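You operate a simulated robot arm through the tools that you are given. There is no shell and no other tool.

You run a simulated robot arm. Do the job below in one go: nothing can be reset, and whatever is moved stays where it is left.

## Task
Set the carriage's end stop as the load card says.
Fine: free the wing lever, run the carriage fully in by its handle (5 newton), set the end knob, run out to within 2 mm of the red stop, lock the lever.

Only the result counts: the job must be done as asked and must still hold three seconds after the hand-in. Knocking over, shifting, dropping, spilling or breaking anything else fails it.

## Robot
A 6-joint arm with a two-finger gripper, fixed in place. Base frame: the origin is on the floor under the middle of its stand, x ahead of it, y to its left, z up. Units: m, degrees, N and s.
It reaches about 1.572 m from its shoulder. Its first joint turns from -166.0 to 166.0 degrees. Payload 2.45 kg.
The TCP is the grasp point between the finger pads, 0.02 m short of the fingertips. In the tool frame z runs along the fingers and y along their closing line. The gripper opens to 0.14 m; its body begins 0.168 m behind the TCP.
Orientation is that of the tool frame in the base frame, as a unit quaternion [x, y, z, w]. With the fingers straight down and closing along the base's y, the tool's x points along the base's -x, its y along +y and its z along -z.

## Interface
- The arm moves only by the tool apply_moves. Its argument "steps" is a list of rows, each a list of 7 numbers: the shift along the base's x, y, z in units of 50 mm (1.0 is 50 mm), then the turn, a rotation vector about the base's x, y, z in units of 6 degrees (1.0 is 6 degrees), then the opening in per cent of the stroke, from 0 (shut) to 100 (fully open). In form: [[dx, dy, dz, ax, ay, az, claw], ...]. A call has 1 to 20 rows; each row shifts and turns the commanded pose from where the row before left it. A call with a number of a shift or a turn outside -1 to 1 is refused whole. Each row takes 0.2 s and may step no farther than 0.05 m and 8.6 degrees from the row before; otherwise, or with a gripper value out of range, the whole call is refused. Where a pose cannot be reached the arm comes as near as it can. A force on the tool above 60 N (or 10 N above the force at the start of the call, whichever is more), or a blocked arm, ends the call early, and 0.2 s more pass. Each finger travels about 0.045 m/s and halts on what it meets, pressing with about 29 N; the grip force reading is that of the motor and also rises with nothing between the fingers. The clock runs only during rows and for 0.2 s after the last one: add rows that do not move to give the fingers time. The reply holds the time, the measured pose of the TCP, the force on the tool along the base axes, the opening and the grip force, in the units named above and with some noise, with the torque about the TCP (base axes, N m) and any sound that the robot's microphone picked up, and new pictures: "pictures" is both (left out), scene, wrist or none.
- Cameras (640 x 400 px; columns grow to the right, rows downward): "scene" is fixed at [0.0503, -0.6496, 1.954]; the picture's right is [0.13, -0.99, 0.00], its down [-0.73, -0.09, -0.67] and it looks along [0.67, 0.08, -0.74] (base axes); focal length 309 px, centre (320, 200). "wrist" rides on the gripper at [0.078, 0.011, -0.209] in the tool frame; the picture's right is [-0.14, 0.99, 0.00], its down [-0.92, -0.13, -0.37] and it looks along [-0.36, -0.05, 0.93] (tool axes); focal length 280 px, centre (320, 200). There is no depth. A picture from a camera that has moved, and an enlarged one, comes with that camera's place and axes in the base frame and with its lens.
- zoom(camera, box): a new picture of the part [left, top, right, bottom] of that camera's present view, enlarged. No time passes.
- hand_in(): hands the job in; it is judged then, once.

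Nothing tells you positions but the pictures and the camera data. Unless the task says otherwise, let go and move clear before handing in.

The tools are called after ">>>" as name(argument=value, ...) on one line, values as JSON. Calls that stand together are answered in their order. apply_moves: Moves the arm, as the interface text tells. Its arguments: {"type":"object","properties":{"steps":{"type":"array"},"pictures":{"type":"string","enum":["both","scene","wrist","none"]}},"required":["steps"]} The other tools are called the same way: zoom (camera, box) takes an enlarged picture of a part of a camera's view; hand_in () hands the job in.

At the start:

```text
clock: 0.0
tcp_pos: [0.3966, -0.4026, 1.492]
ee_rot: [0.0, 1.0, 0.0, 0.0]
force: [1.0, -0.2, 0.1]
torque: [0.03, 0.0, 0.0]
gripper_width: 0.1399
grip_force: 0.0
```

scene: 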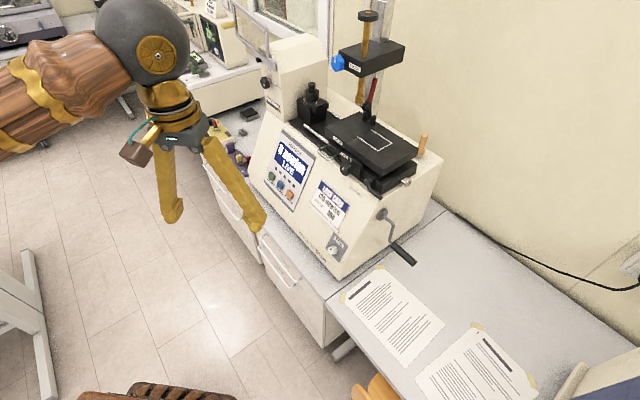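
wrist: 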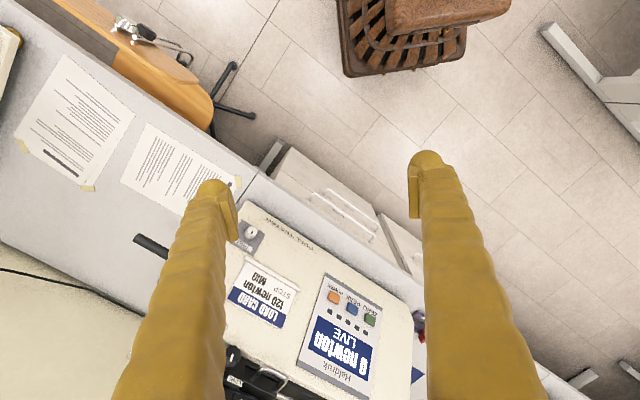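

I see a bench machine with a carriage, a load card, and several knobs and levers. I'll zoom in on the parts before I move anything.

>>> zoom(camera="scene", box=[240, 80, 440, 205])

>>> zoom(camera="scene", box=[290, 0, 430, 88])

>>> zoom(camera="scene", box=[250, 130, 430, 270])

>>> zoom(camera="wrist", box=[200, 200, 420, 400])

>>> zoom(camera="scene", box=[340, 260, 560, 400])

```text
3.20 times, centred on (340, 142) of scene
camera zoom: at [0.0503, -0.6496, 1.954], right [0.13, -0.99, 0.0], down [-0.73, -0.09, -0.67], along [0.67, 0.08, -0.74], focal length 988 px, centre (256, 384)
```

zoom: 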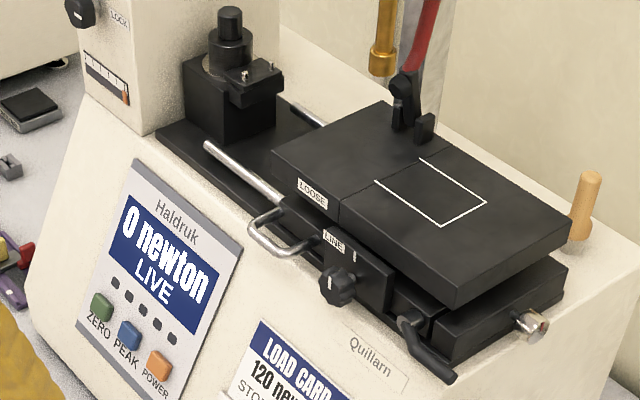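

```text
4.55 times, centred on (360, 44) of scene
camera zoom: at [0.0503, -0.6496, 1.954], right [0.13, -0.99, 0.0], down [-0.73, -0.09, -0.67], along [0.67, 0.08, -0.74], focal length 1403 px, centre (138, 909)
```

zoom: 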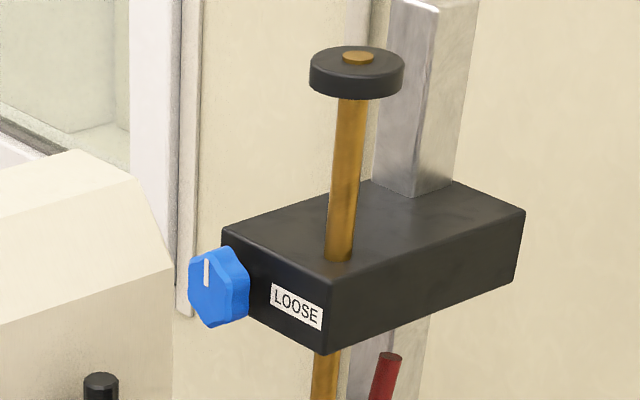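

```text
2.86 times, centred on (340, 200) of scene
camera zoom: at [0.0503, -0.6496, 1.954], right [0.13, -0.99, 0.0], down [-0.73, -0.09, -0.67], along [0.67, 0.08, -0.74], focal length 882 px, centre (263, 200)
```

zoom: 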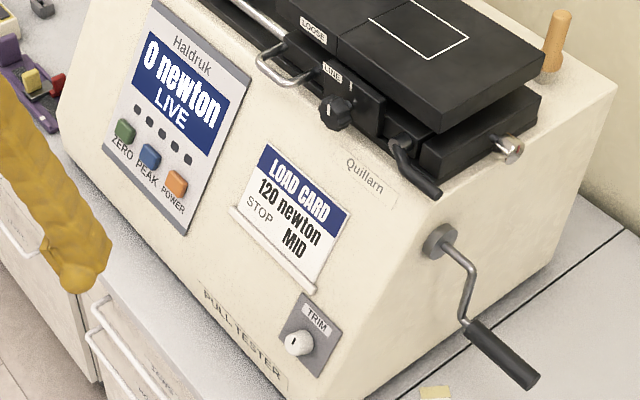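

```text
2.00 times, centred on (310, 300) of wrist
camera zoom: at [0.3181, -0.394, 1.6991], right [0.14, 0.99, 0.0], down [0.92, -0.13, 0.37], along [0.36, -0.05, -0.93], focal length 561 px, centre (340, 0)
```

zoom: 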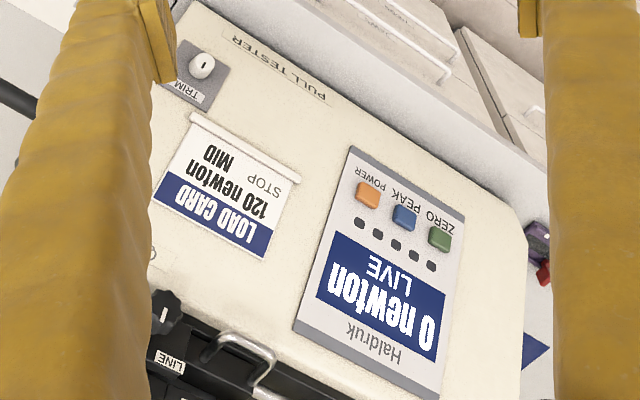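

```text
2.86 times, centred on (450, 330) of scene
camera zoom: at [0.0503, -0.6496, 1.954], right [0.13, -0.99, 0.0], down [-0.73, -0.09, -0.67], along [0.67, 0.08, -0.74], focal length 882 px, centre (-51, -171)
```

zoom: 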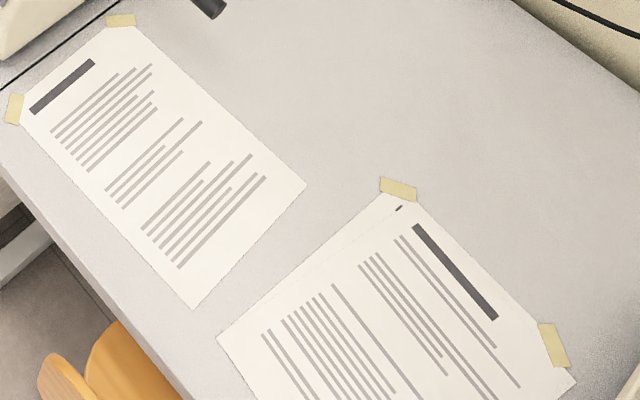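

The load card reads "120 newton, STOP MID". The carriage sits at about [0.8, -0.65, 1.33] and its axis is yawed about -30° from the base's y. I'll turn the wrist to match and move closer for a better look.

>>> apply_moves(steps=[[0.6, -0.45, 0.45, 0, 0, -0.86, 100], [0.6, -0.45, 0.45, 0, 0, -0.86, 100], [0.6, -0.45, 0.45, 0, 0, -0.86, 100], [0.6, -0.45, 0.45, 0, 0, -0.86, 100], [0.6, -0.45, 0.45, 0, 0, -0.86, 100], [0.6, -0.45, 0.45, 0, 0, -0.86, 100]])

```text
clock: 1.4
tcp_pos: [0.5538, -0.5199, 1.55]
ee_rot: [0.268, 0.963, -0.003, 0.007]
force: [-1.5, 0.1, 0.4]
torque: [-0.07, -0.08, 0.0]
gripper_width: 0.14
grip_force: 0.0
out of reach, approached as far as the arm can: row 4, 5, 6
camera wrist: at [0.4905, -0.469, 1.7558], right [0.63, 0.78, 0.0], down [0.72, -0.58, 0.38], along [0.3, -0.24, -0.92], focal length 280 px, centre (320, 200)
```

scene: 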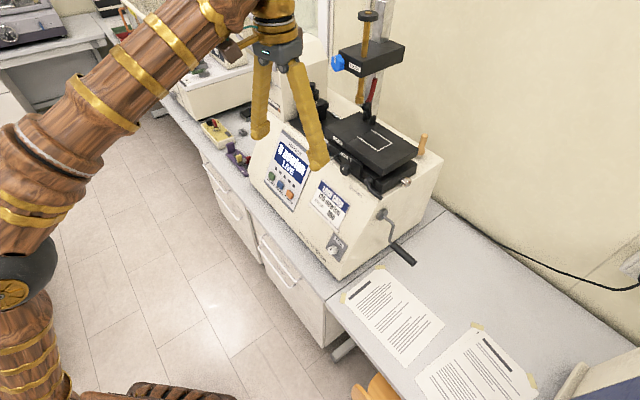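
wrist: 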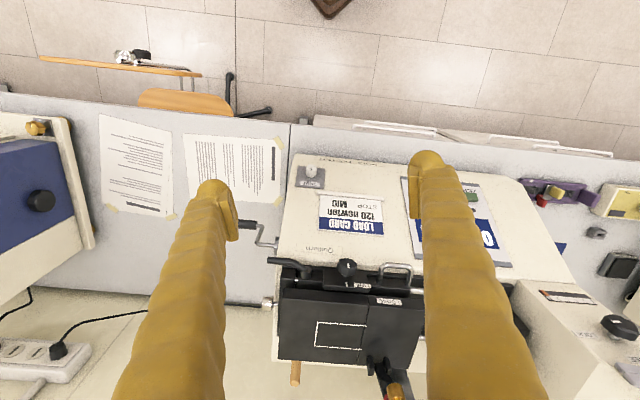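

Now I have a view from above. I'll zoom in on the carriage details.

>>> zoom(camera="wrist", box=[250, 240, 430, 400])

>>> zoom(camera="wrist", box=[250, 250, 350, 312])

>>> zoom(camera="wrist", box=[330, 250, 430, 312])

>>> zoom(camera="wrist", box=[340, 338, 440, 400])

>>> zoom(camera="wrist", box=[500, 270, 640, 400])

>>> zoom(camera="scene", box=[320, 100, 440, 200])

```text
2.50 times, centred on (340, 320) of wrist
camera zoom: at [0.4905, -0.469, 1.7558], right [0.63, 0.78, 0.0], down [0.72, -0.58, 0.38], along [0.3, -0.24, -0.92], focal length 701 px, centre (270, -100)
```

zoom: 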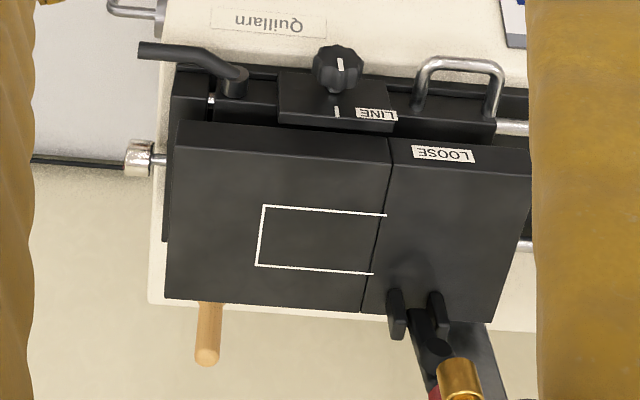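

```text
6.40 times, centred on (300, 281) of wrist
camera zoom: at [0.4905, -0.469, 1.7558], right [0.63, 0.78, 0.0], down [0.72, -0.58, 0.38], along [0.3, -0.24, -0.92], focal length 1794 px, centre (448, -318)
```

zoom: 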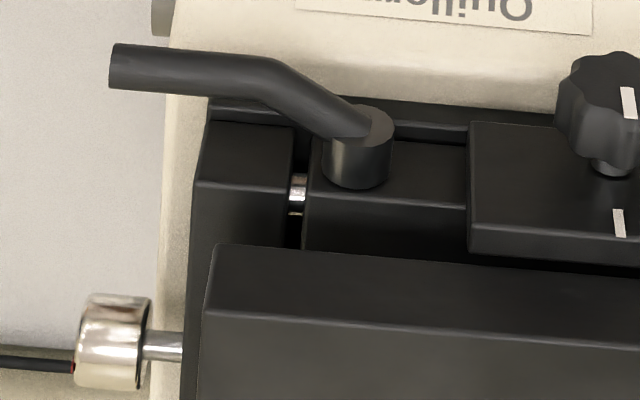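

```text
6.40 times, centred on (380, 281) of wrist
camera zoom: at [0.4905, -0.469, 1.7558], right [0.63, 0.78, 0.0], down [0.72, -0.58, 0.38], along [0.3, -0.24, -0.92], focal length 1794 px, centre (-64, -318)
```

zoom: 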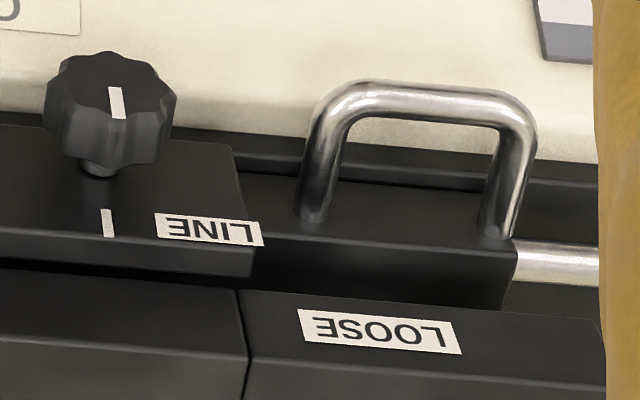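

```text
6.40 times, centred on (390, 369) of wrist
camera zoom: at [0.4905, -0.469, 1.7558], right [0.63, 0.78, 0.0], down [0.72, -0.58, 0.38], along [0.3, -0.24, -0.92], focal length 1794 px, centre (-128, -882)
```

zoom: 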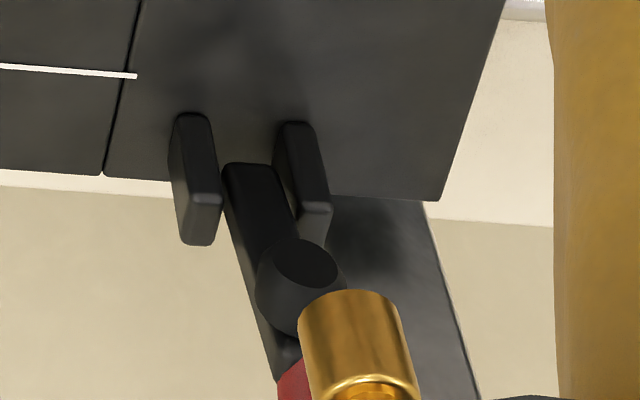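

```text
3.08 times, centred on (570, 335) of wrist
camera zoom: at [0.4905, -0.469, 1.7558], right [0.63, 0.78, 0.0], down [0.72, -0.58, 0.38], along [0.3, -0.24, -0.92], focal length 863 px, centre (-449, -215)
```

zoom: 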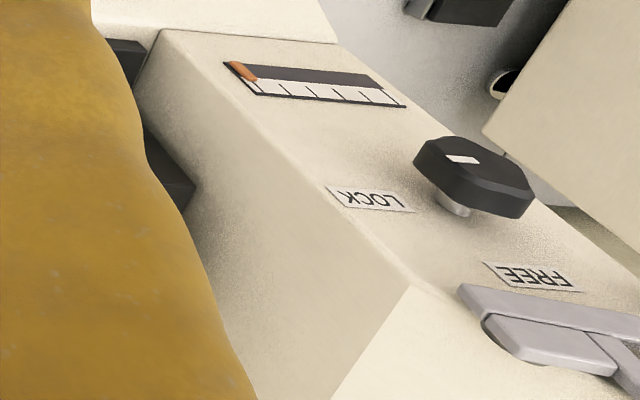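

```text
4.00 times, centred on (380, 150) of scene
camera zoom: at [0.0503, -0.6496, 1.954], right [0.13, -0.99, 0.0], down [-0.73, -0.09, -0.67], along [0.67, 0.08, -0.74], focal length 1234 px, centre (80, 400)
```

zoom: 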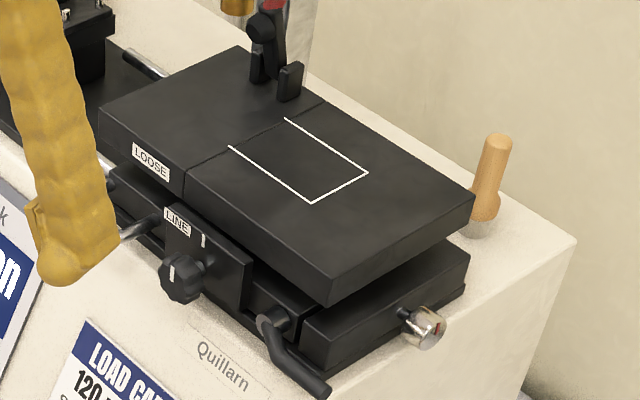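

I'll zoom in on the end knob and wing lever from the scene camera.

>>> zoom(camera="scene", box=[380, 160, 430, 192])

>>> zoom(camera="scene", box=[330, 150, 420, 206])

>>> zoom(camera="wrist", box=[250, 280, 300, 312])

>>> zoom(camera="scene", box=[330, 70, 410, 120])

```text
12.50 times, centred on (405, 176) of scene
camera zoom: at [0.0503, -0.6496, 1.954], right [0.13, -0.99, 0.0], down [-0.73, -0.09, -0.67], along [0.67, 0.08, -0.74], focal length 3858 px, centre (-742, 500)
```

zoom: 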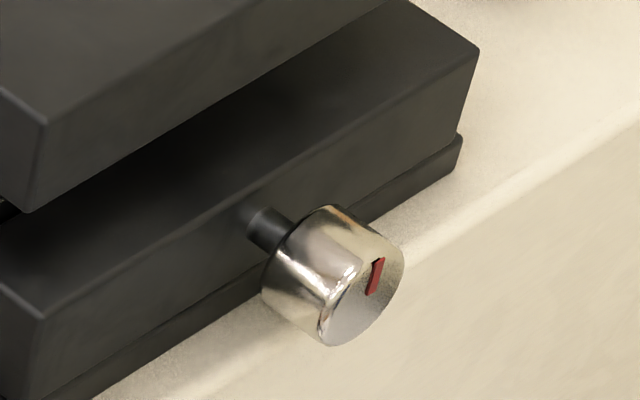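

```text
7.11 times, centred on (375, 178) of scene
camera zoom: at [0.0503, -0.6496, 1.954], right [0.13, -0.99, 0.0], down [-0.73, -0.09, -0.67], along [0.67, 0.08, -0.74], focal length 2194 px, centre (-71, 356)
```

zoom: 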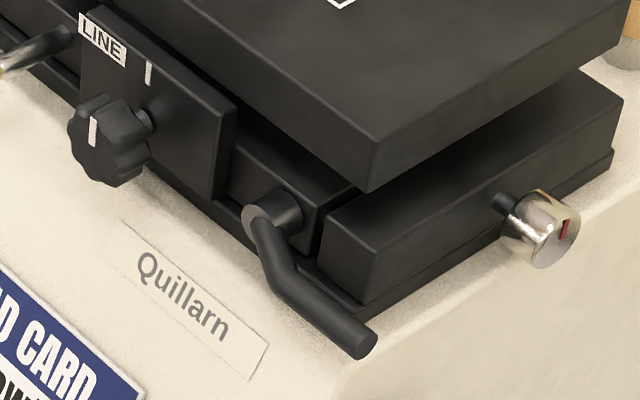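

```text
12.50 times, centred on (275, 296) of wrist
camera zoom: at [0.4905, -0.469, 1.7558], right [0.63, 0.78, 0.0], down [0.72, -0.58, 0.38], along [0.3, -0.24, -0.92], focal length 3505 px, centre (882, -1000)
```

zoom: 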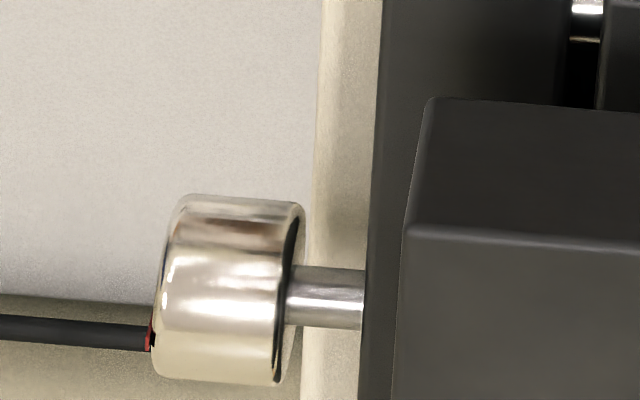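

```text
8.00 times, centred on (370, 95) of scene
camera zoom: at [0.0503, -0.6496, 1.954], right [0.13, -0.99, 0.0], down [-0.73, -0.09, -0.67], along [0.67, 0.08, -0.74], focal length 2469 px, centre (-80, 1040)
```

zoom: 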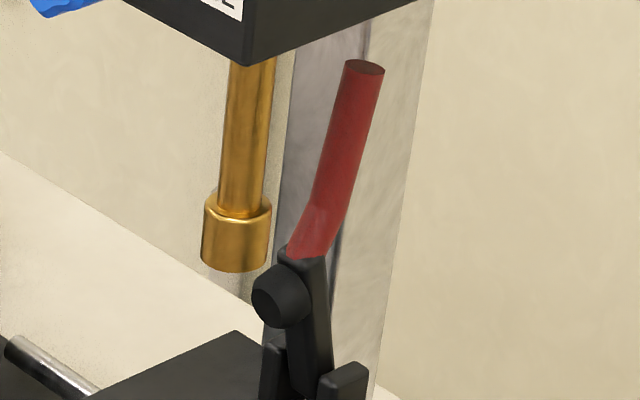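

The machine's axes look yawed about 45°. Key points so far:
- Wing lever hub: about [0.746, -0.708, 1.297], with the lever pointing to machine-right.
- Wire handle: about [0.83, -0.554, 1.31].
- Chrome end knob: about [0.754, -0.822, 1.295].

Next I'll yaw to match and tilt the tool for an oblique view.

>>> apply_moves(steps=[[0, 0, -0.8, 0, 0, -0.78, 100], [0, 0, -0.7, 0, 0, -0.78, 100], [0, 0, 0, 0, 0, -0.78, 100]], pictures="none")

```text
clock: 2.2
tcp_pos: [0.5543, -0.5171, 1.4714]
ee_rot: [0.383, 0.924, 0.0, 0.001]
force: [-0.2, -0.5, -0.5]
torque: [0.02, -0.04, -0.01]
gripper_width: 0.1399
grip_force: 0.1
```

>>> apply_moves(steps=[[0.36, -0.21, 0.1, -0.663, -0.663, 0, 100], [0.36, -0.21, 0.1, -0.663, -0.663, 0, 100], [0.36, -0.21, 0.1, -0.663, -0.663, 0, 100], [0.36, -0.21, 0.1, -0.663, -0.663, 0, 100], [0.36, -0.21, 0.1, -0.663, -0.663, 0, 100], [0.36, -0.21, 0.1, -0.663, -0.663, 0, 100], [0.36, -0.21, 0.1, -0.663, -0.663, 0, 100], [0.36, -0.21, 0.1, -0.663, -0.663, 0, 100]])

```text
clock: 4.0
tcp_pos: [0.6988, -0.6014, 1.5106]
ee_rot: [0.353, 0.853, -0.147, 0.354]
force: [-0.6, -0.1, -0.1]
torque: [0.03, 0.02, 0.0]
gripper_width: 0.1401
grip_force: 0.1
camera wrist: at [0.5629, -0.4515, 1.6014], right [0.77, 0.63, 0.1], down [0.18, -0.37, 0.91], along [0.61, -0.68, -0.4], focal length 280 px, centre (320, 200)
```

scene: 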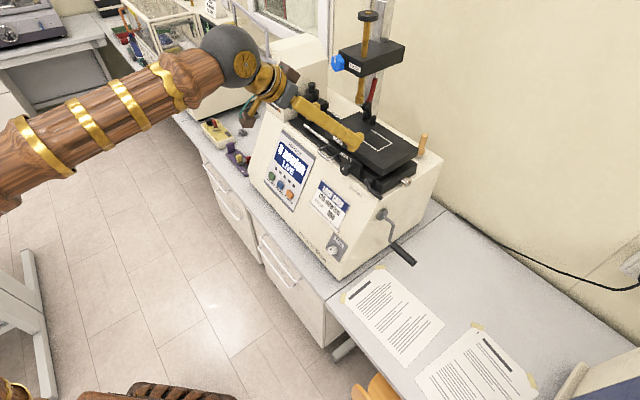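
wrist: 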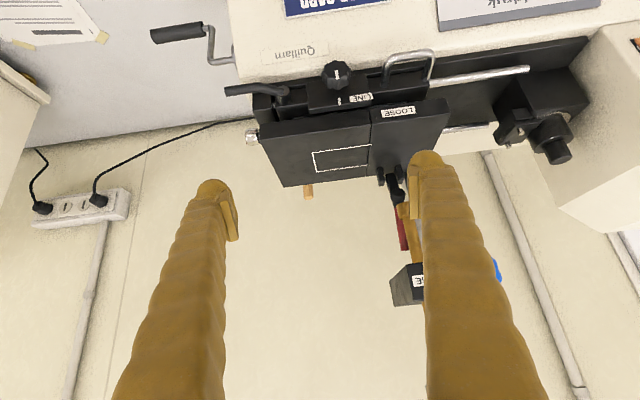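

>>> zoom(camera="wrist", box=[215, 40, 375, 140])

>>> zoom(camera="wrist", box=[360, 30, 600, 180])

>>> zoom(camera="wrist", box=[220, 75, 300, 125])

>>> zoom(camera="wrist", box=[360, 160, 520, 320])

>>> zoom(camera="scene", box=[380, 160, 430, 192])

```text
4.00 times, centred on (295, 90) of wrist
camera zoom: at [0.5629, -0.4515, 1.6014], right [0.77, 0.63, 0.1], down [0.18, -0.37, 0.91], along [0.61, -0.68, -0.4], focal length 1122 px, centre (420, 640)
```

zoom: 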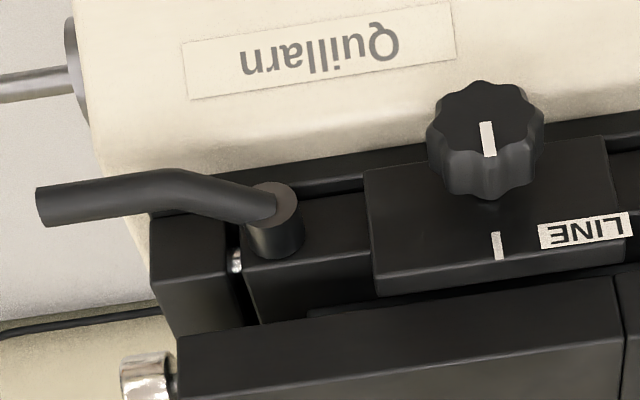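

```text
2.67 times, centred on (480, 105) of wrist
camera zoom: at [0.5629, -0.4515, 1.6014], right [0.77, 0.63, 0.1], down [0.18, -0.37, 0.91], along [0.61, -0.68, -0.4], focal length 748 px, centre (-107, 453)
```

zoom: 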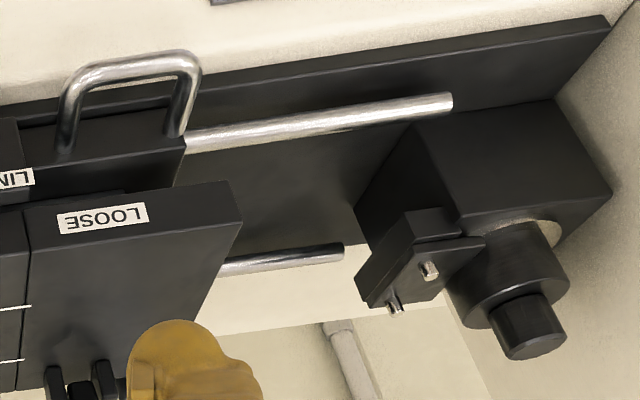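

```text
8.00 times, centred on (260, 100) of wrist
camera zoom: at [0.5629, -0.4515, 1.6014], right [0.77, 0.63, 0.1], down [0.18, -0.37, 0.91], along [0.61, -0.68, -0.4], focal length 2243 px, centre (800, 1000)
```

zoom: 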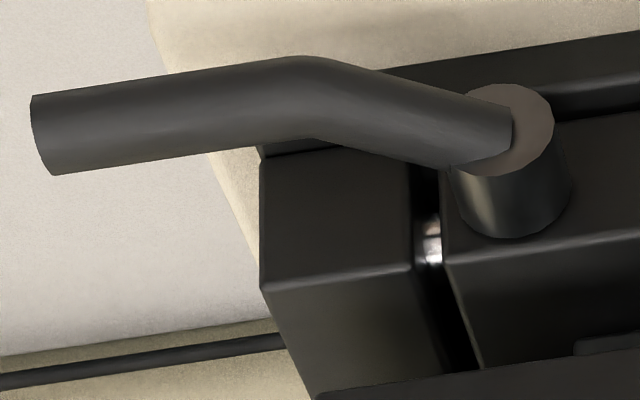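

```text
2.50 times, centred on (440, 240) of wrist
camera zoom: at [0.5629, -0.4515, 1.6014], right [0.77, 0.63, 0.1], down [0.18, -0.37, 0.91], along [0.61, -0.68, -0.4], focal length 701 px, centre (20, 100)
```

zoom: 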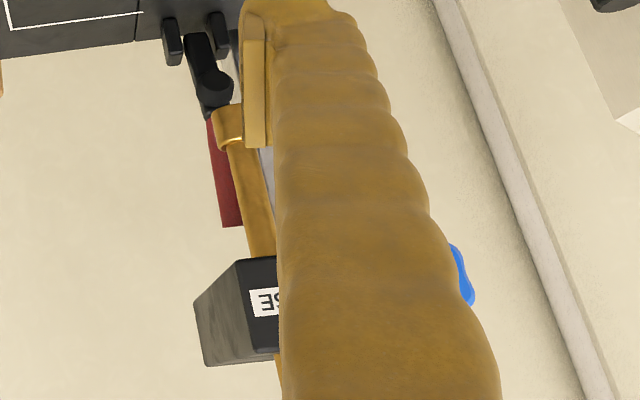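

```text
12.50 times, centred on (405, 176) of scene
camera zoom: at [0.0503, -0.6496, 1.954], right [0.13, -0.99, 0.0], down [-0.73, -0.09, -0.67], along [0.67, 0.08, -0.74], focal length 3858 px, centre (-742, 500)
```

zoom: 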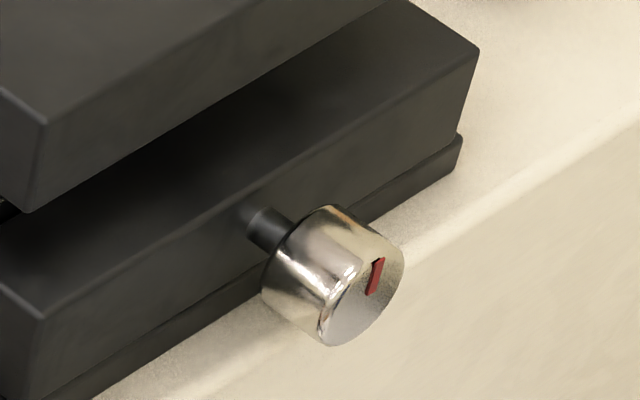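

The rods run to machine-left, so "in" is most likely to the left, toward the fixed grip. I'll bring the tool level with a 90° roll, in front of the wing lever. That also gives a side view of the end block.

>>> apply_moves(steps=[[-0.2625, -0.0875, -0.426, -0.663, -0.663, 0, 60], [-0.2625, -0.0875, -0.426, -0.663, -0.663, 0, 60], [-0.2625, -0.0875, -0.426, -0.663, -0.663, 0, 60], [-0.2625, -0.0875, -0.426, -0.663, -0.663, 0, 60], [-0.2625, -0.0875, -0.426, -0.663, -0.663, 0, 60], [-0.2625, -0.0875, -0.426, -0.663, -0.663, 0, 60], [-0.2625, -0.0875, -0.426, -0.663, -0.663, 0, 60], [-0.2625, -0.0875, -0.426, -0.663, -0.663, 0, 60], [0, 0, 0, -0.9642, 0.9642, 0, 60], [0, 0, 0, -0.9642, 0.9642, 0, 60], [0, 0, 0, -0.9642, 0.9642, 0, 60], [0, 0, 0, -0.9642, 0.9642, 0, 60], [0, 0, 0, -0.9642, 0.9642, 0, 60], [0, 0, 0, -0.9642, 0.9642, 0, 60], [0, 0, 0, -0.9642, 0.9642, 0, 60], [0, 0, 0, -0.9642, 0.9642, 0, 60], [0, 0, 0, -0.9642, 0.9642, 0, 60], [0, 0, 0, -0.9642, 0.9642, 0, 60], [0, 0, 0, -0.9642, 0.9642, 0, 60]])

```text
clock: 8.0
tcp_pos: [0.5941, -0.6352, 1.3407]
ee_rot: [0.272, -0.652, 0.654, -0.27]
force: [0.5, -0.8, 0.1]
torque: [0.01, 0.0, 0.01]
gripper_width: 0.084
grip_force: 0.0
camera wrist: at [0.3903, -0.5447, 1.3282], right [0.09, 0.1, -0.99], down [0.39, 0.91, 0.12], along [0.92, -0.4, 0.05], focal length 280 px, centre (320, 200)
```

scene: 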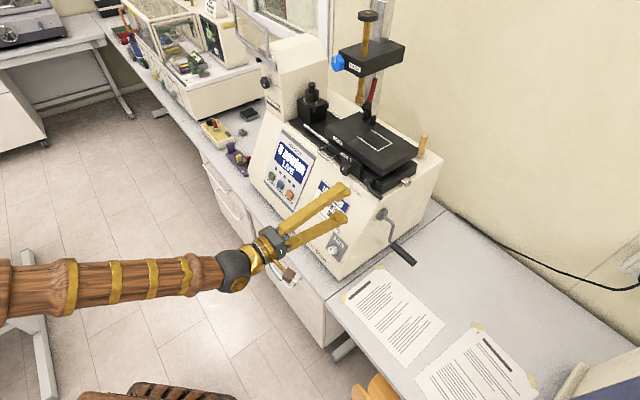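
wrist: 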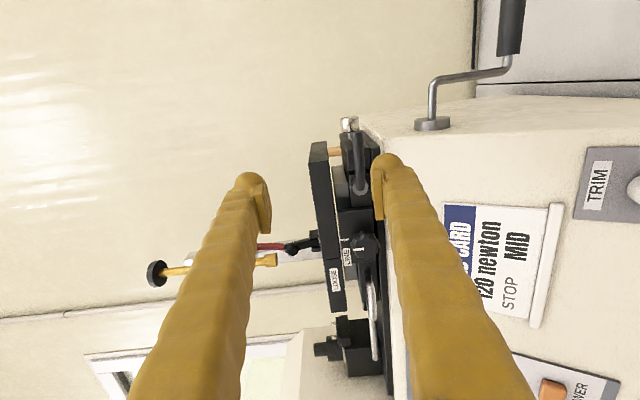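

>>> zoom(camera="wrist", box=[290, 100, 430, 220])

>>> zoom(camera="wrist", box=[300, 200, 420, 400])

>>> zoom(camera="wrist", box=[320, 105, 390, 150])

```text
3.33 times, centred on (360, 160) of wrist
camera zoom: at [0.3903, -0.5447, 1.3282], right [0.09, 0.1, -0.99], down [0.39, 0.91, 0.12], along [0.92, -0.4, 0.05], focal length 935 px, centre (187, 333)
```

zoom: 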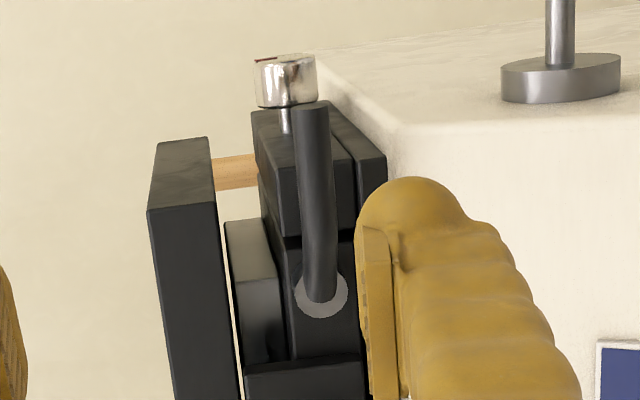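

```text
2.00 times, centred on (360, 300) of wrist
camera zoom: at [0.3903, -0.5447, 1.3282], right [0.09, 0.1, -0.99], down [0.39, 0.91, 0.12], along [0.92, -0.4, 0.05], focal length 561 px, centre (240, 0)
```

zoom: 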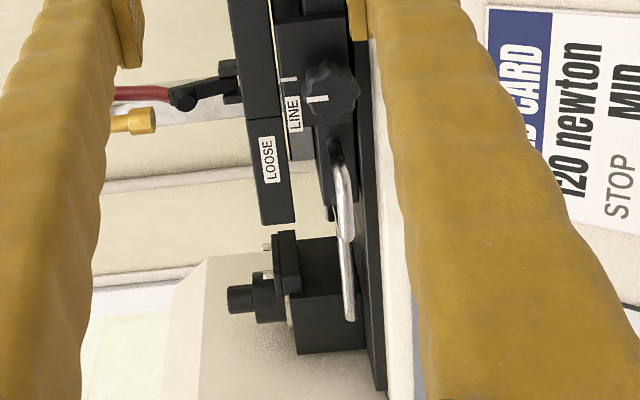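

```text
8.89 times, centred on (355, 128) of wrist
camera zoom: at [0.3903, -0.5447, 1.3282], right [0.09, 0.1, -0.99], down [0.39, 0.91, 0.12], along [0.92, -0.4, 0.05], focal length 2492 px, centre (9, 844)
```

zoom: 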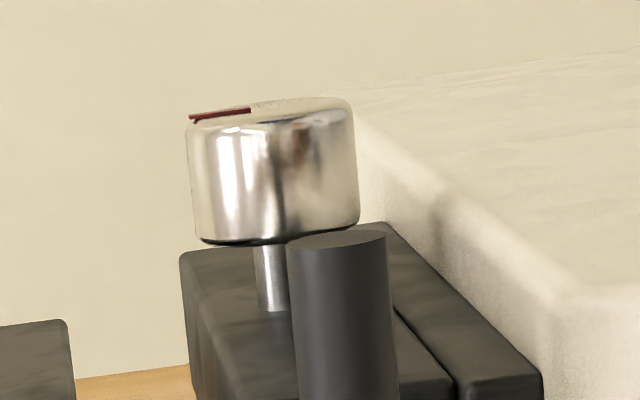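

I want a closer look at the LOCK/FREE knob on the tower, to be sure which part is the "wing lever".

>>> zoom(camera="scene", box=[250, 60, 330, 130])

>>> zoom(camera="scene", box=[300, 170, 420, 270])

```text
5.71 times, centred on (290, 95) of scene
camera zoom: at [0.0503, -0.6496, 1.954], right [0.13, -0.99, 0.0], down [-0.73, -0.09, -0.67], along [0.67, 0.08, -0.74], focal length 1764 px, centre (491, 800)
```

zoom: 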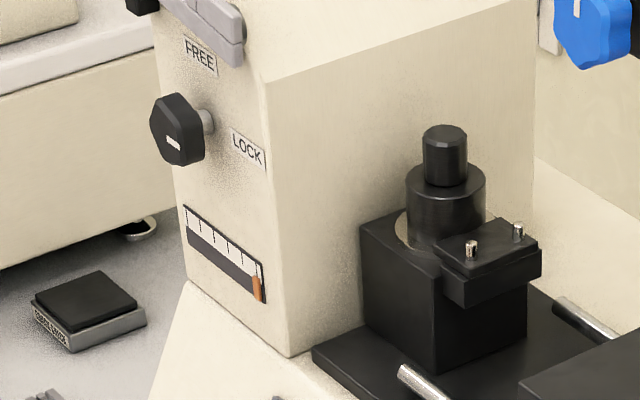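

```text
4.00 times, centred on (360, 220) of scene
camera zoom: at [0.0503, -0.6496, 1.954], right [0.13, -0.99, 0.0], down [-0.73, -0.09, -0.67], along [0.67, 0.08, -0.74], focal length 1234 px, centre (160, 120)
```

zoom: 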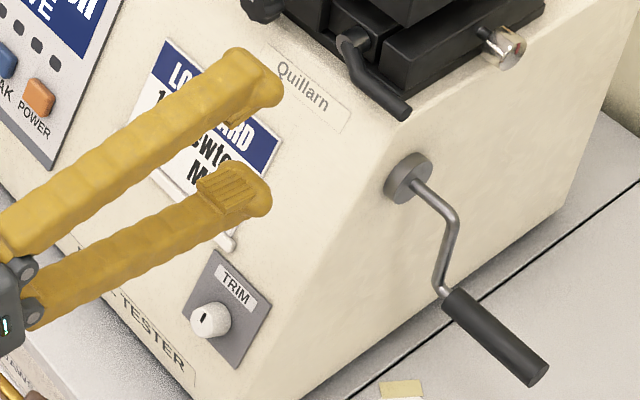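

The wing lever is the bent black lever, currently horizontal and pointing right. I'll cage it between the fingers from the front, moving in carefully.

>>> apply_moves(steps=[[0.3, -0.336, -0.18, 0.589, 0.589, 0, 36], [0.3, -0.336, -0.18, 0.589, 0.589, 0, 36], [0.3, -0.336, -0.18, 0.589, 0.589, 0, 36], [0.3, -0.336, -0.18, 0, 0, 0, 36], [0, 0, 0, 0, 0, 0, 36]])

```text
clock: 9.2
tcp_pos: [0.6543, -0.7035, 1.3043]
ee_rot: [-0.305, 0.732, -0.563, 0.233]
force: [-1.1, 0.2, -0.2]
torque: [-0.01, 0.01, -0.01]
gripper_width: 0.0505
grip_force: 0.1
camera wrist: at [0.4538, -0.6156, 1.3452], right [-0.09, 0.28, -0.96], down [0.42, 0.88, 0.22], along [0.9, -0.38, -0.19], focal length 280 px, centre (320, 200)
```

scene: 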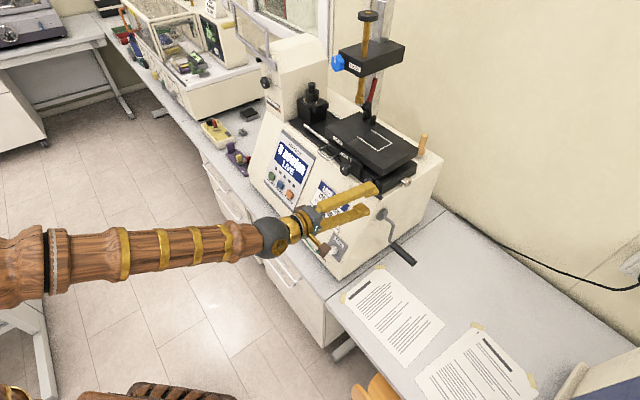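
wrist: 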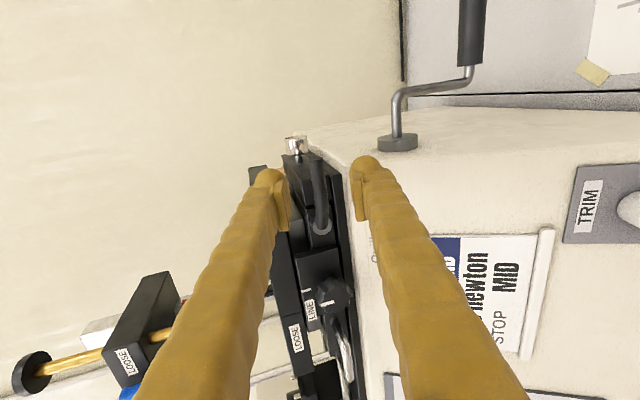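

>>> apply_moves(steps=[[0.226, -0.226, 0, 0, 0, 0, 36], [0.226, -0.226, 0, 0, 0, 0, 36]])

>>> zoom(camera="wrist", box=[240, 100, 400, 260])

>>> zoom(camera="scene", box=[320, 150, 420, 220])

```text
clock: 9.8
tcp_pos: [0.6768, -0.7268, 1.3041]
ee_rot: [-0.305, 0.732, -0.563, 0.233]
force: [0.0, 0.5, -0.1]
torque: [0.02, 0.01, -0.02]
gripper_width: 0.0505
grip_force: 0.1
camera wrist: at [0.476, -0.6376, 1.3462], right [-0.08, 0.28, -0.96], down [0.42, 0.88, 0.22], along [0.9, -0.39, -0.19], focal length 280 px, centre (320, 200)
```

scene: 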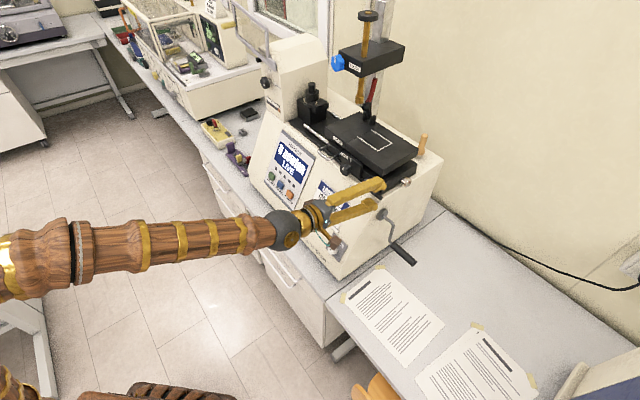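
wrist: 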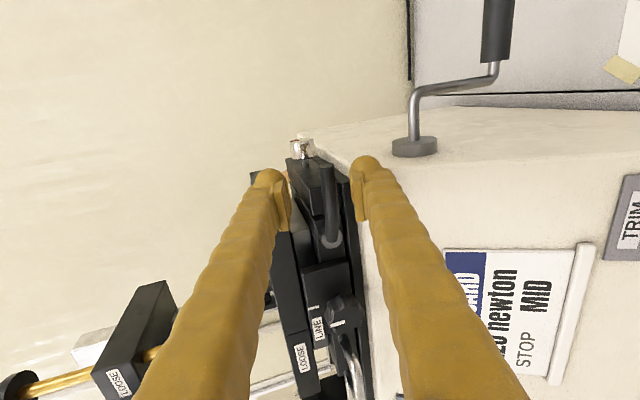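

```text
2.50 times, centred on (320, 180) of wrist
camera zoom: at [0.476, -0.6376, 1.3462], right [-0.08, 0.28, -0.96], down [0.42, 0.88, 0.22], along [0.9, -0.39, -0.19], focal length 701 px, centre (320, 250)
```

zoom: 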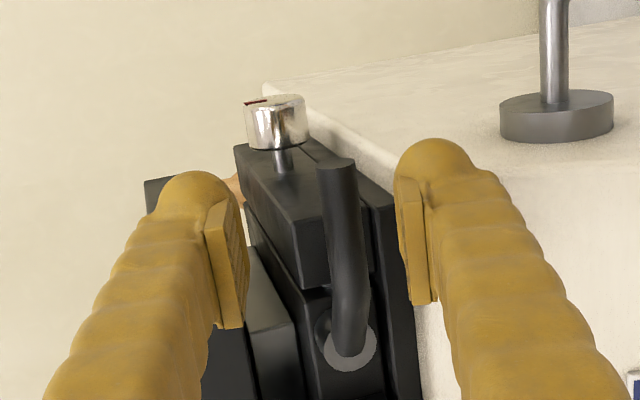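

```text
5.71 times, centred on (370, 185) of scene
camera zoom: at [0.0503, -0.6496, 1.954], right [0.13, -0.99, 0.0], down [-0.73, -0.09, -0.67], along [0.67, 0.08, -0.74], focal length 1764 px, centre (34, 286)
```

zoom: 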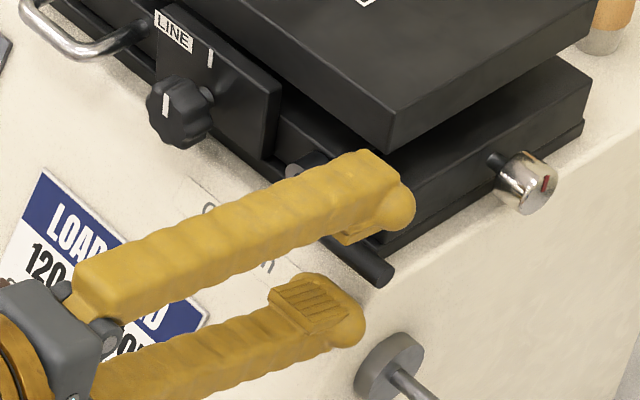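

The lever is in the cage. I'll go 8 mm deeper, then start rotating it up about the hub axis and watch the forces.

>>> apply_moves(steps=[[0.113, -0.113, 0, 0, 0, 0, 36], [0.03, 0.03, 0.169, -0.943, 0.943, 0, 36], [0.047, 0.047, 0.161, -0.943, 0.943, 0, 36], [0.062, 0.062, 0.152, -0.943, 0.943, 0, 36]])

>>> zoom(camera="wrist", box=[240, 100, 400, 260])

>>> zoom(camera="scene", box=[320, 150, 420, 220])

```text
clock: 10.8
tcp_pos: [0.6888, -0.7239, 1.3277]
ee_rot: [-0.414, 0.668, -0.614, 0.077]
force: [-0.8, 1.7, -1.8]
torque: [0.07, 0.0, -0.05]
gripper_width: 0.0511
grip_force: 0.5
camera wrist: at [0.5061, -0.6194, 1.3984], right [-0.37, -0.01, -0.93], down [0.43, 0.89, -0.18], along [0.83, -0.46, -0.32], focal length 280 px, centre (320, 200)
```

scene: 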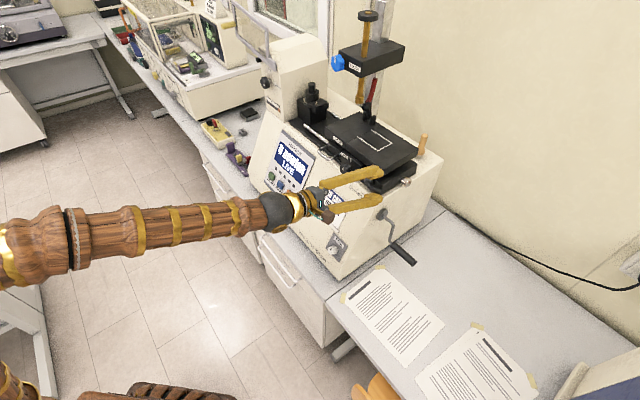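
wrist: 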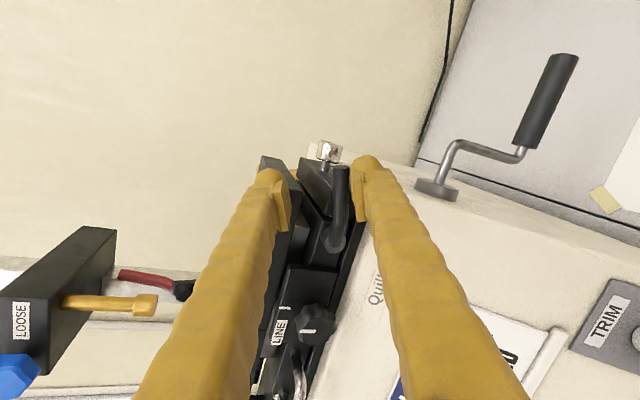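

```text
2.50 times, centred on (320, 180) of wrist
camera zoom: at [0.5061, -0.6194, 1.3984], right [-0.37, -0.01, -0.93], down [0.43, 0.89, -0.18], along [0.83, -0.46, -0.32], focal length 701 px, centre (320, 250)
```

zoom: 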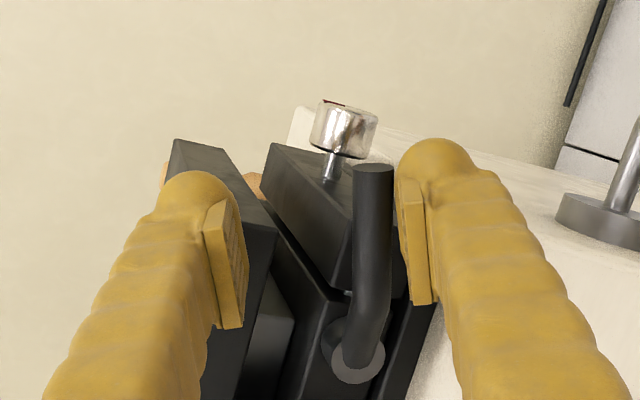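

```text
5.71 times, centred on (370, 185) of scene
camera zoom: at [0.0503, -0.6496, 1.954], right [0.13, -0.99, 0.0], down [-0.73, -0.09, -0.67], along [0.67, 0.08, -0.74], focal length 1764 px, centre (34, 286)
```

zoom: 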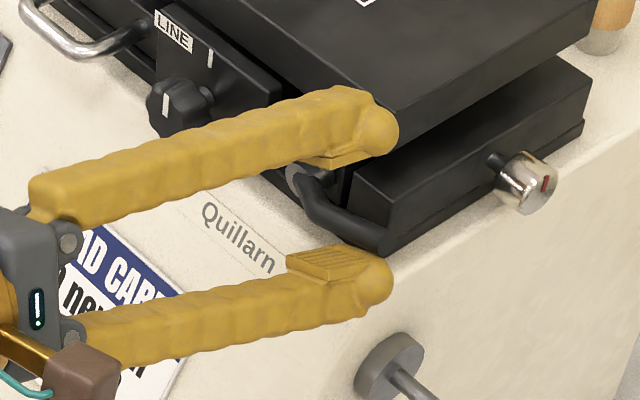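

The lever moves up with light force (about 2.5 N). I'll keep going along the arc.

>>> apply_moves(steps=[[0.076, 0.076, 0.138, -0.943, 0.943, 0, 36], [0.088, 0.088, 0.12, -0.943, 0.943, 0, 36], [0.1, 0.1, 0.102, -0.943, 0.943, 0, 36], [0.109, 0.109, 0.082, -0.943, 0.943, 0, 36]])

>>> zoom(camera="wrist", box=[240, 100, 400, 260])

>>> zoom(camera="scene", box=[320, 150, 420, 220])

```text
clock: 11.8
tcp_pos: [0.6934, -0.7132, 1.3371]
ee_rot: [0.533, -0.528, 0.649, 0.126]
force: [0.1, 0.5, -0.3]
torque: [0.03, -0.04, 0.02]
gripper_width: 0.0504
grip_force: 0.0
out of reach, approached as far as the arm can: row 4
camera wrist: at [0.5373, -0.5808, 1.4211], right [-0.66, -0.35, -0.66], down [0.25, 0.72, -0.64], along [0.7, -0.59, -0.39], focal length 280 px, centre (320, 200)
```

scene: 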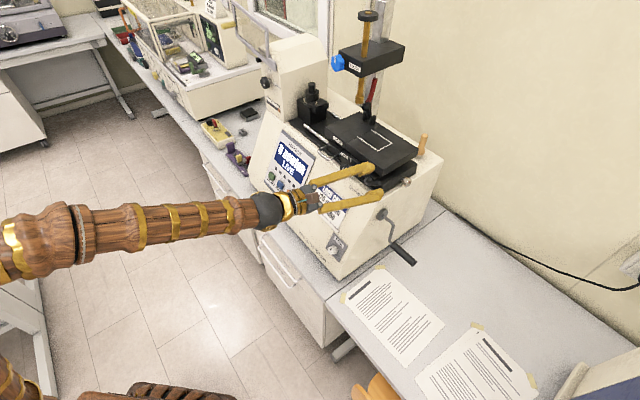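
wrist: 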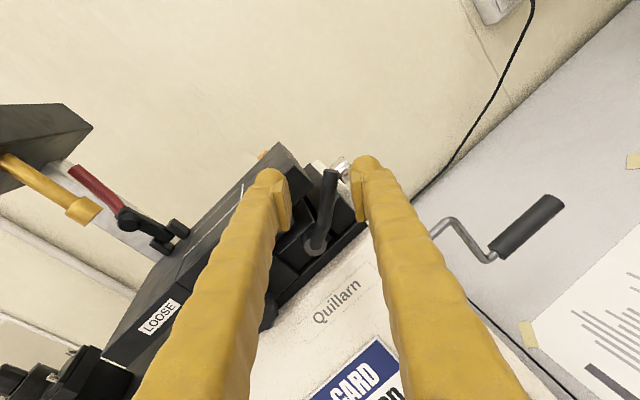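

```text
2.50 times, centred on (320, 180) of wrist
camera zoom: at [0.5373, -0.5808, 1.4211], right [-0.66, -0.35, -0.66], down [0.25, 0.72, -0.64], along [0.7, -0.59, -0.39], focal length 701 px, centre (320, 250)
```

zoom: 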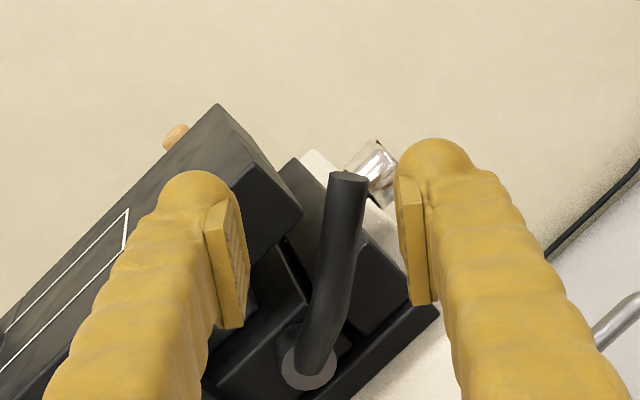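

```text
5.71 times, centred on (370, 185) of scene
camera zoom: at [0.0503, -0.6496, 1.954], right [0.13, -0.99, 0.0], down [-0.73, -0.09, -0.67], along [0.67, 0.08, -0.74], focal length 1764 px, centre (34, 286)
```

zoom: 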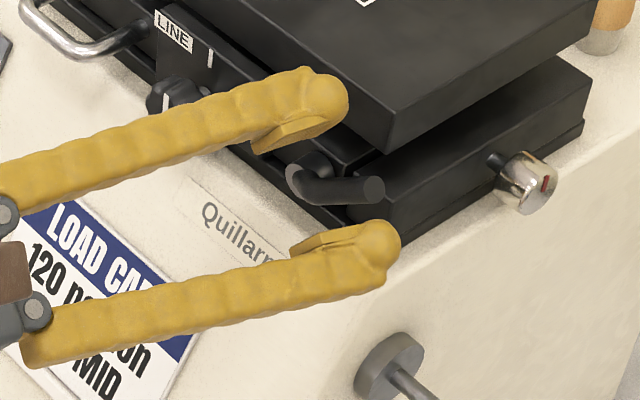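

The lever is up about 40°, but the wrist has reached its roll limit. I'll roll back part way and keep pushing with translation only.

>>> apply_moves(steps=[[0, 0, 0, 0.943, -0.943, 0, 36], [0, 0, 0, 0.943, -0.943, 0, 36]], pictures="wrist")

```text
clock: 12.4
tcp_pos: [0.6942, -0.7144, 1.3385]
ee_rot: [0.479, -0.608, 0.632, 0.031]
force: [0.5, -0.4, 0.1]
torque: [0.0, -0.02, 0.02]
gripper_width: 0.0506
grip_force: 0.0
camera wrist: at [0.526, -0.5944, 1.42], right [-0.54, -0.18, -0.82], down [0.37, 0.83, -0.43], along [0.76, -0.53, -0.38], focal length 280 px, centre (320, 200)
```

wrist: 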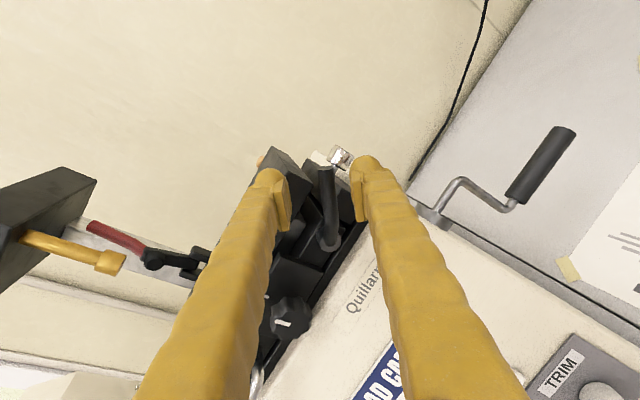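

>>> apply_moves(steps=[[0.0707, 0.0707, 0.16, 0, 0, 0, 36], [0.0707, 0.0707, 0.16, 0, 0, 0, 36], [0.085, 0.085, 0.1, 0, 0, 0, 36], [0.085, 0.085, 0.1, 0, 0, 0, 36]])

>>> zoom(camera="scene", box=[320, 150, 420, 220])

>>> zoom(camera="wrist", box=[240, 100, 400, 260])

```text
clock: 13.4
tcp_pos: [0.7108, -0.6987, 1.3637]
ee_rot: [0.478, -0.609, 0.632, 0.032]
force: [-4.2, 2.4, -1.3]
torque: [0.02, 0.12, -0.08]
gripper_width: 0.053
grip_force: 1.4
camera wrist: at [0.5424, -0.5786, 1.4464], right [-0.54, -0.18, -0.82], down [0.37, 0.83, -0.43], along [0.76, -0.53, -0.38], focal length 280 px, centre (320, 200)
```

scene: 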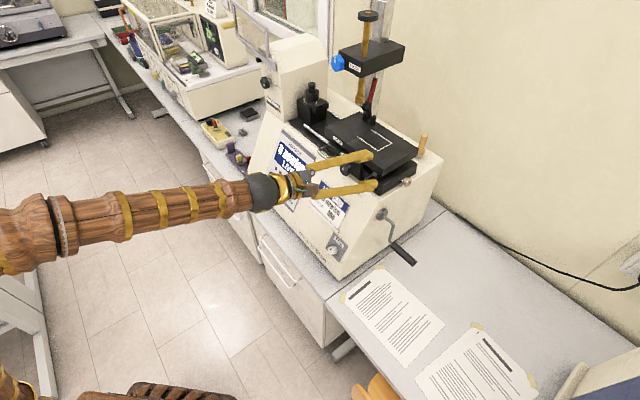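
wrist: 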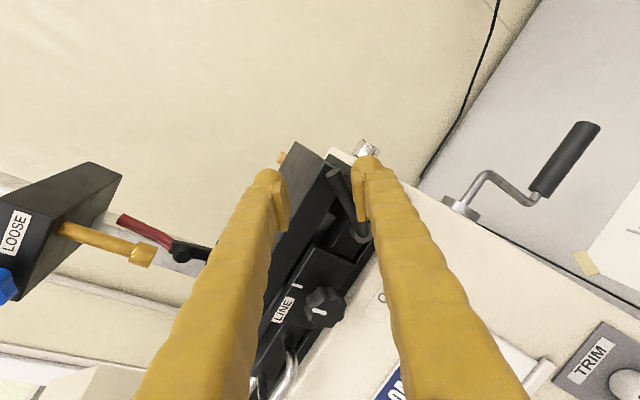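

```text
5.71 times, centred on (370, 185) of scene
camera zoom: at [0.0503, -0.6496, 1.954], right [0.13, -0.99, 0.0], down [-0.73, -0.09, -0.67], along [0.67, 0.08, -0.74], focal length 1764 px, centre (34, 286)
```

zoom: 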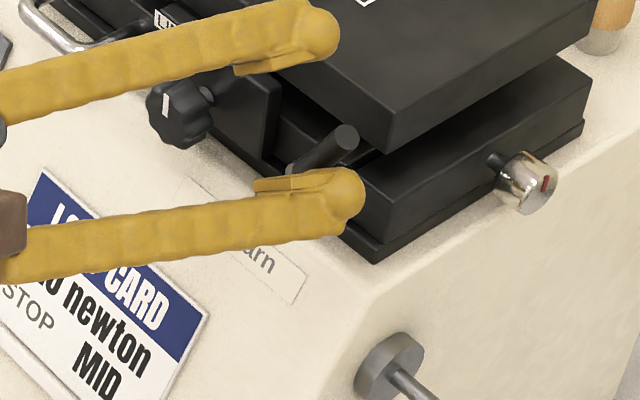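

```text
2.50 times, centred on (320, 180) of wrist
camera zoom: at [0.5424, -0.5786, 1.4464], right [-0.54, -0.18, -0.82], down [0.37, 0.83, -0.43], along [0.76, -0.53, -0.38], focal length 701 px, centre (320, 250)
```

zoom: 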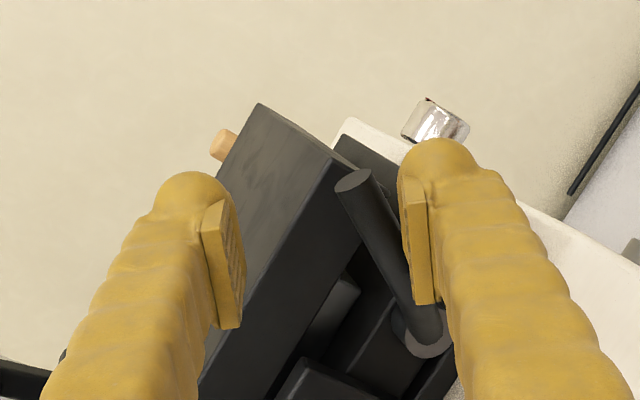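

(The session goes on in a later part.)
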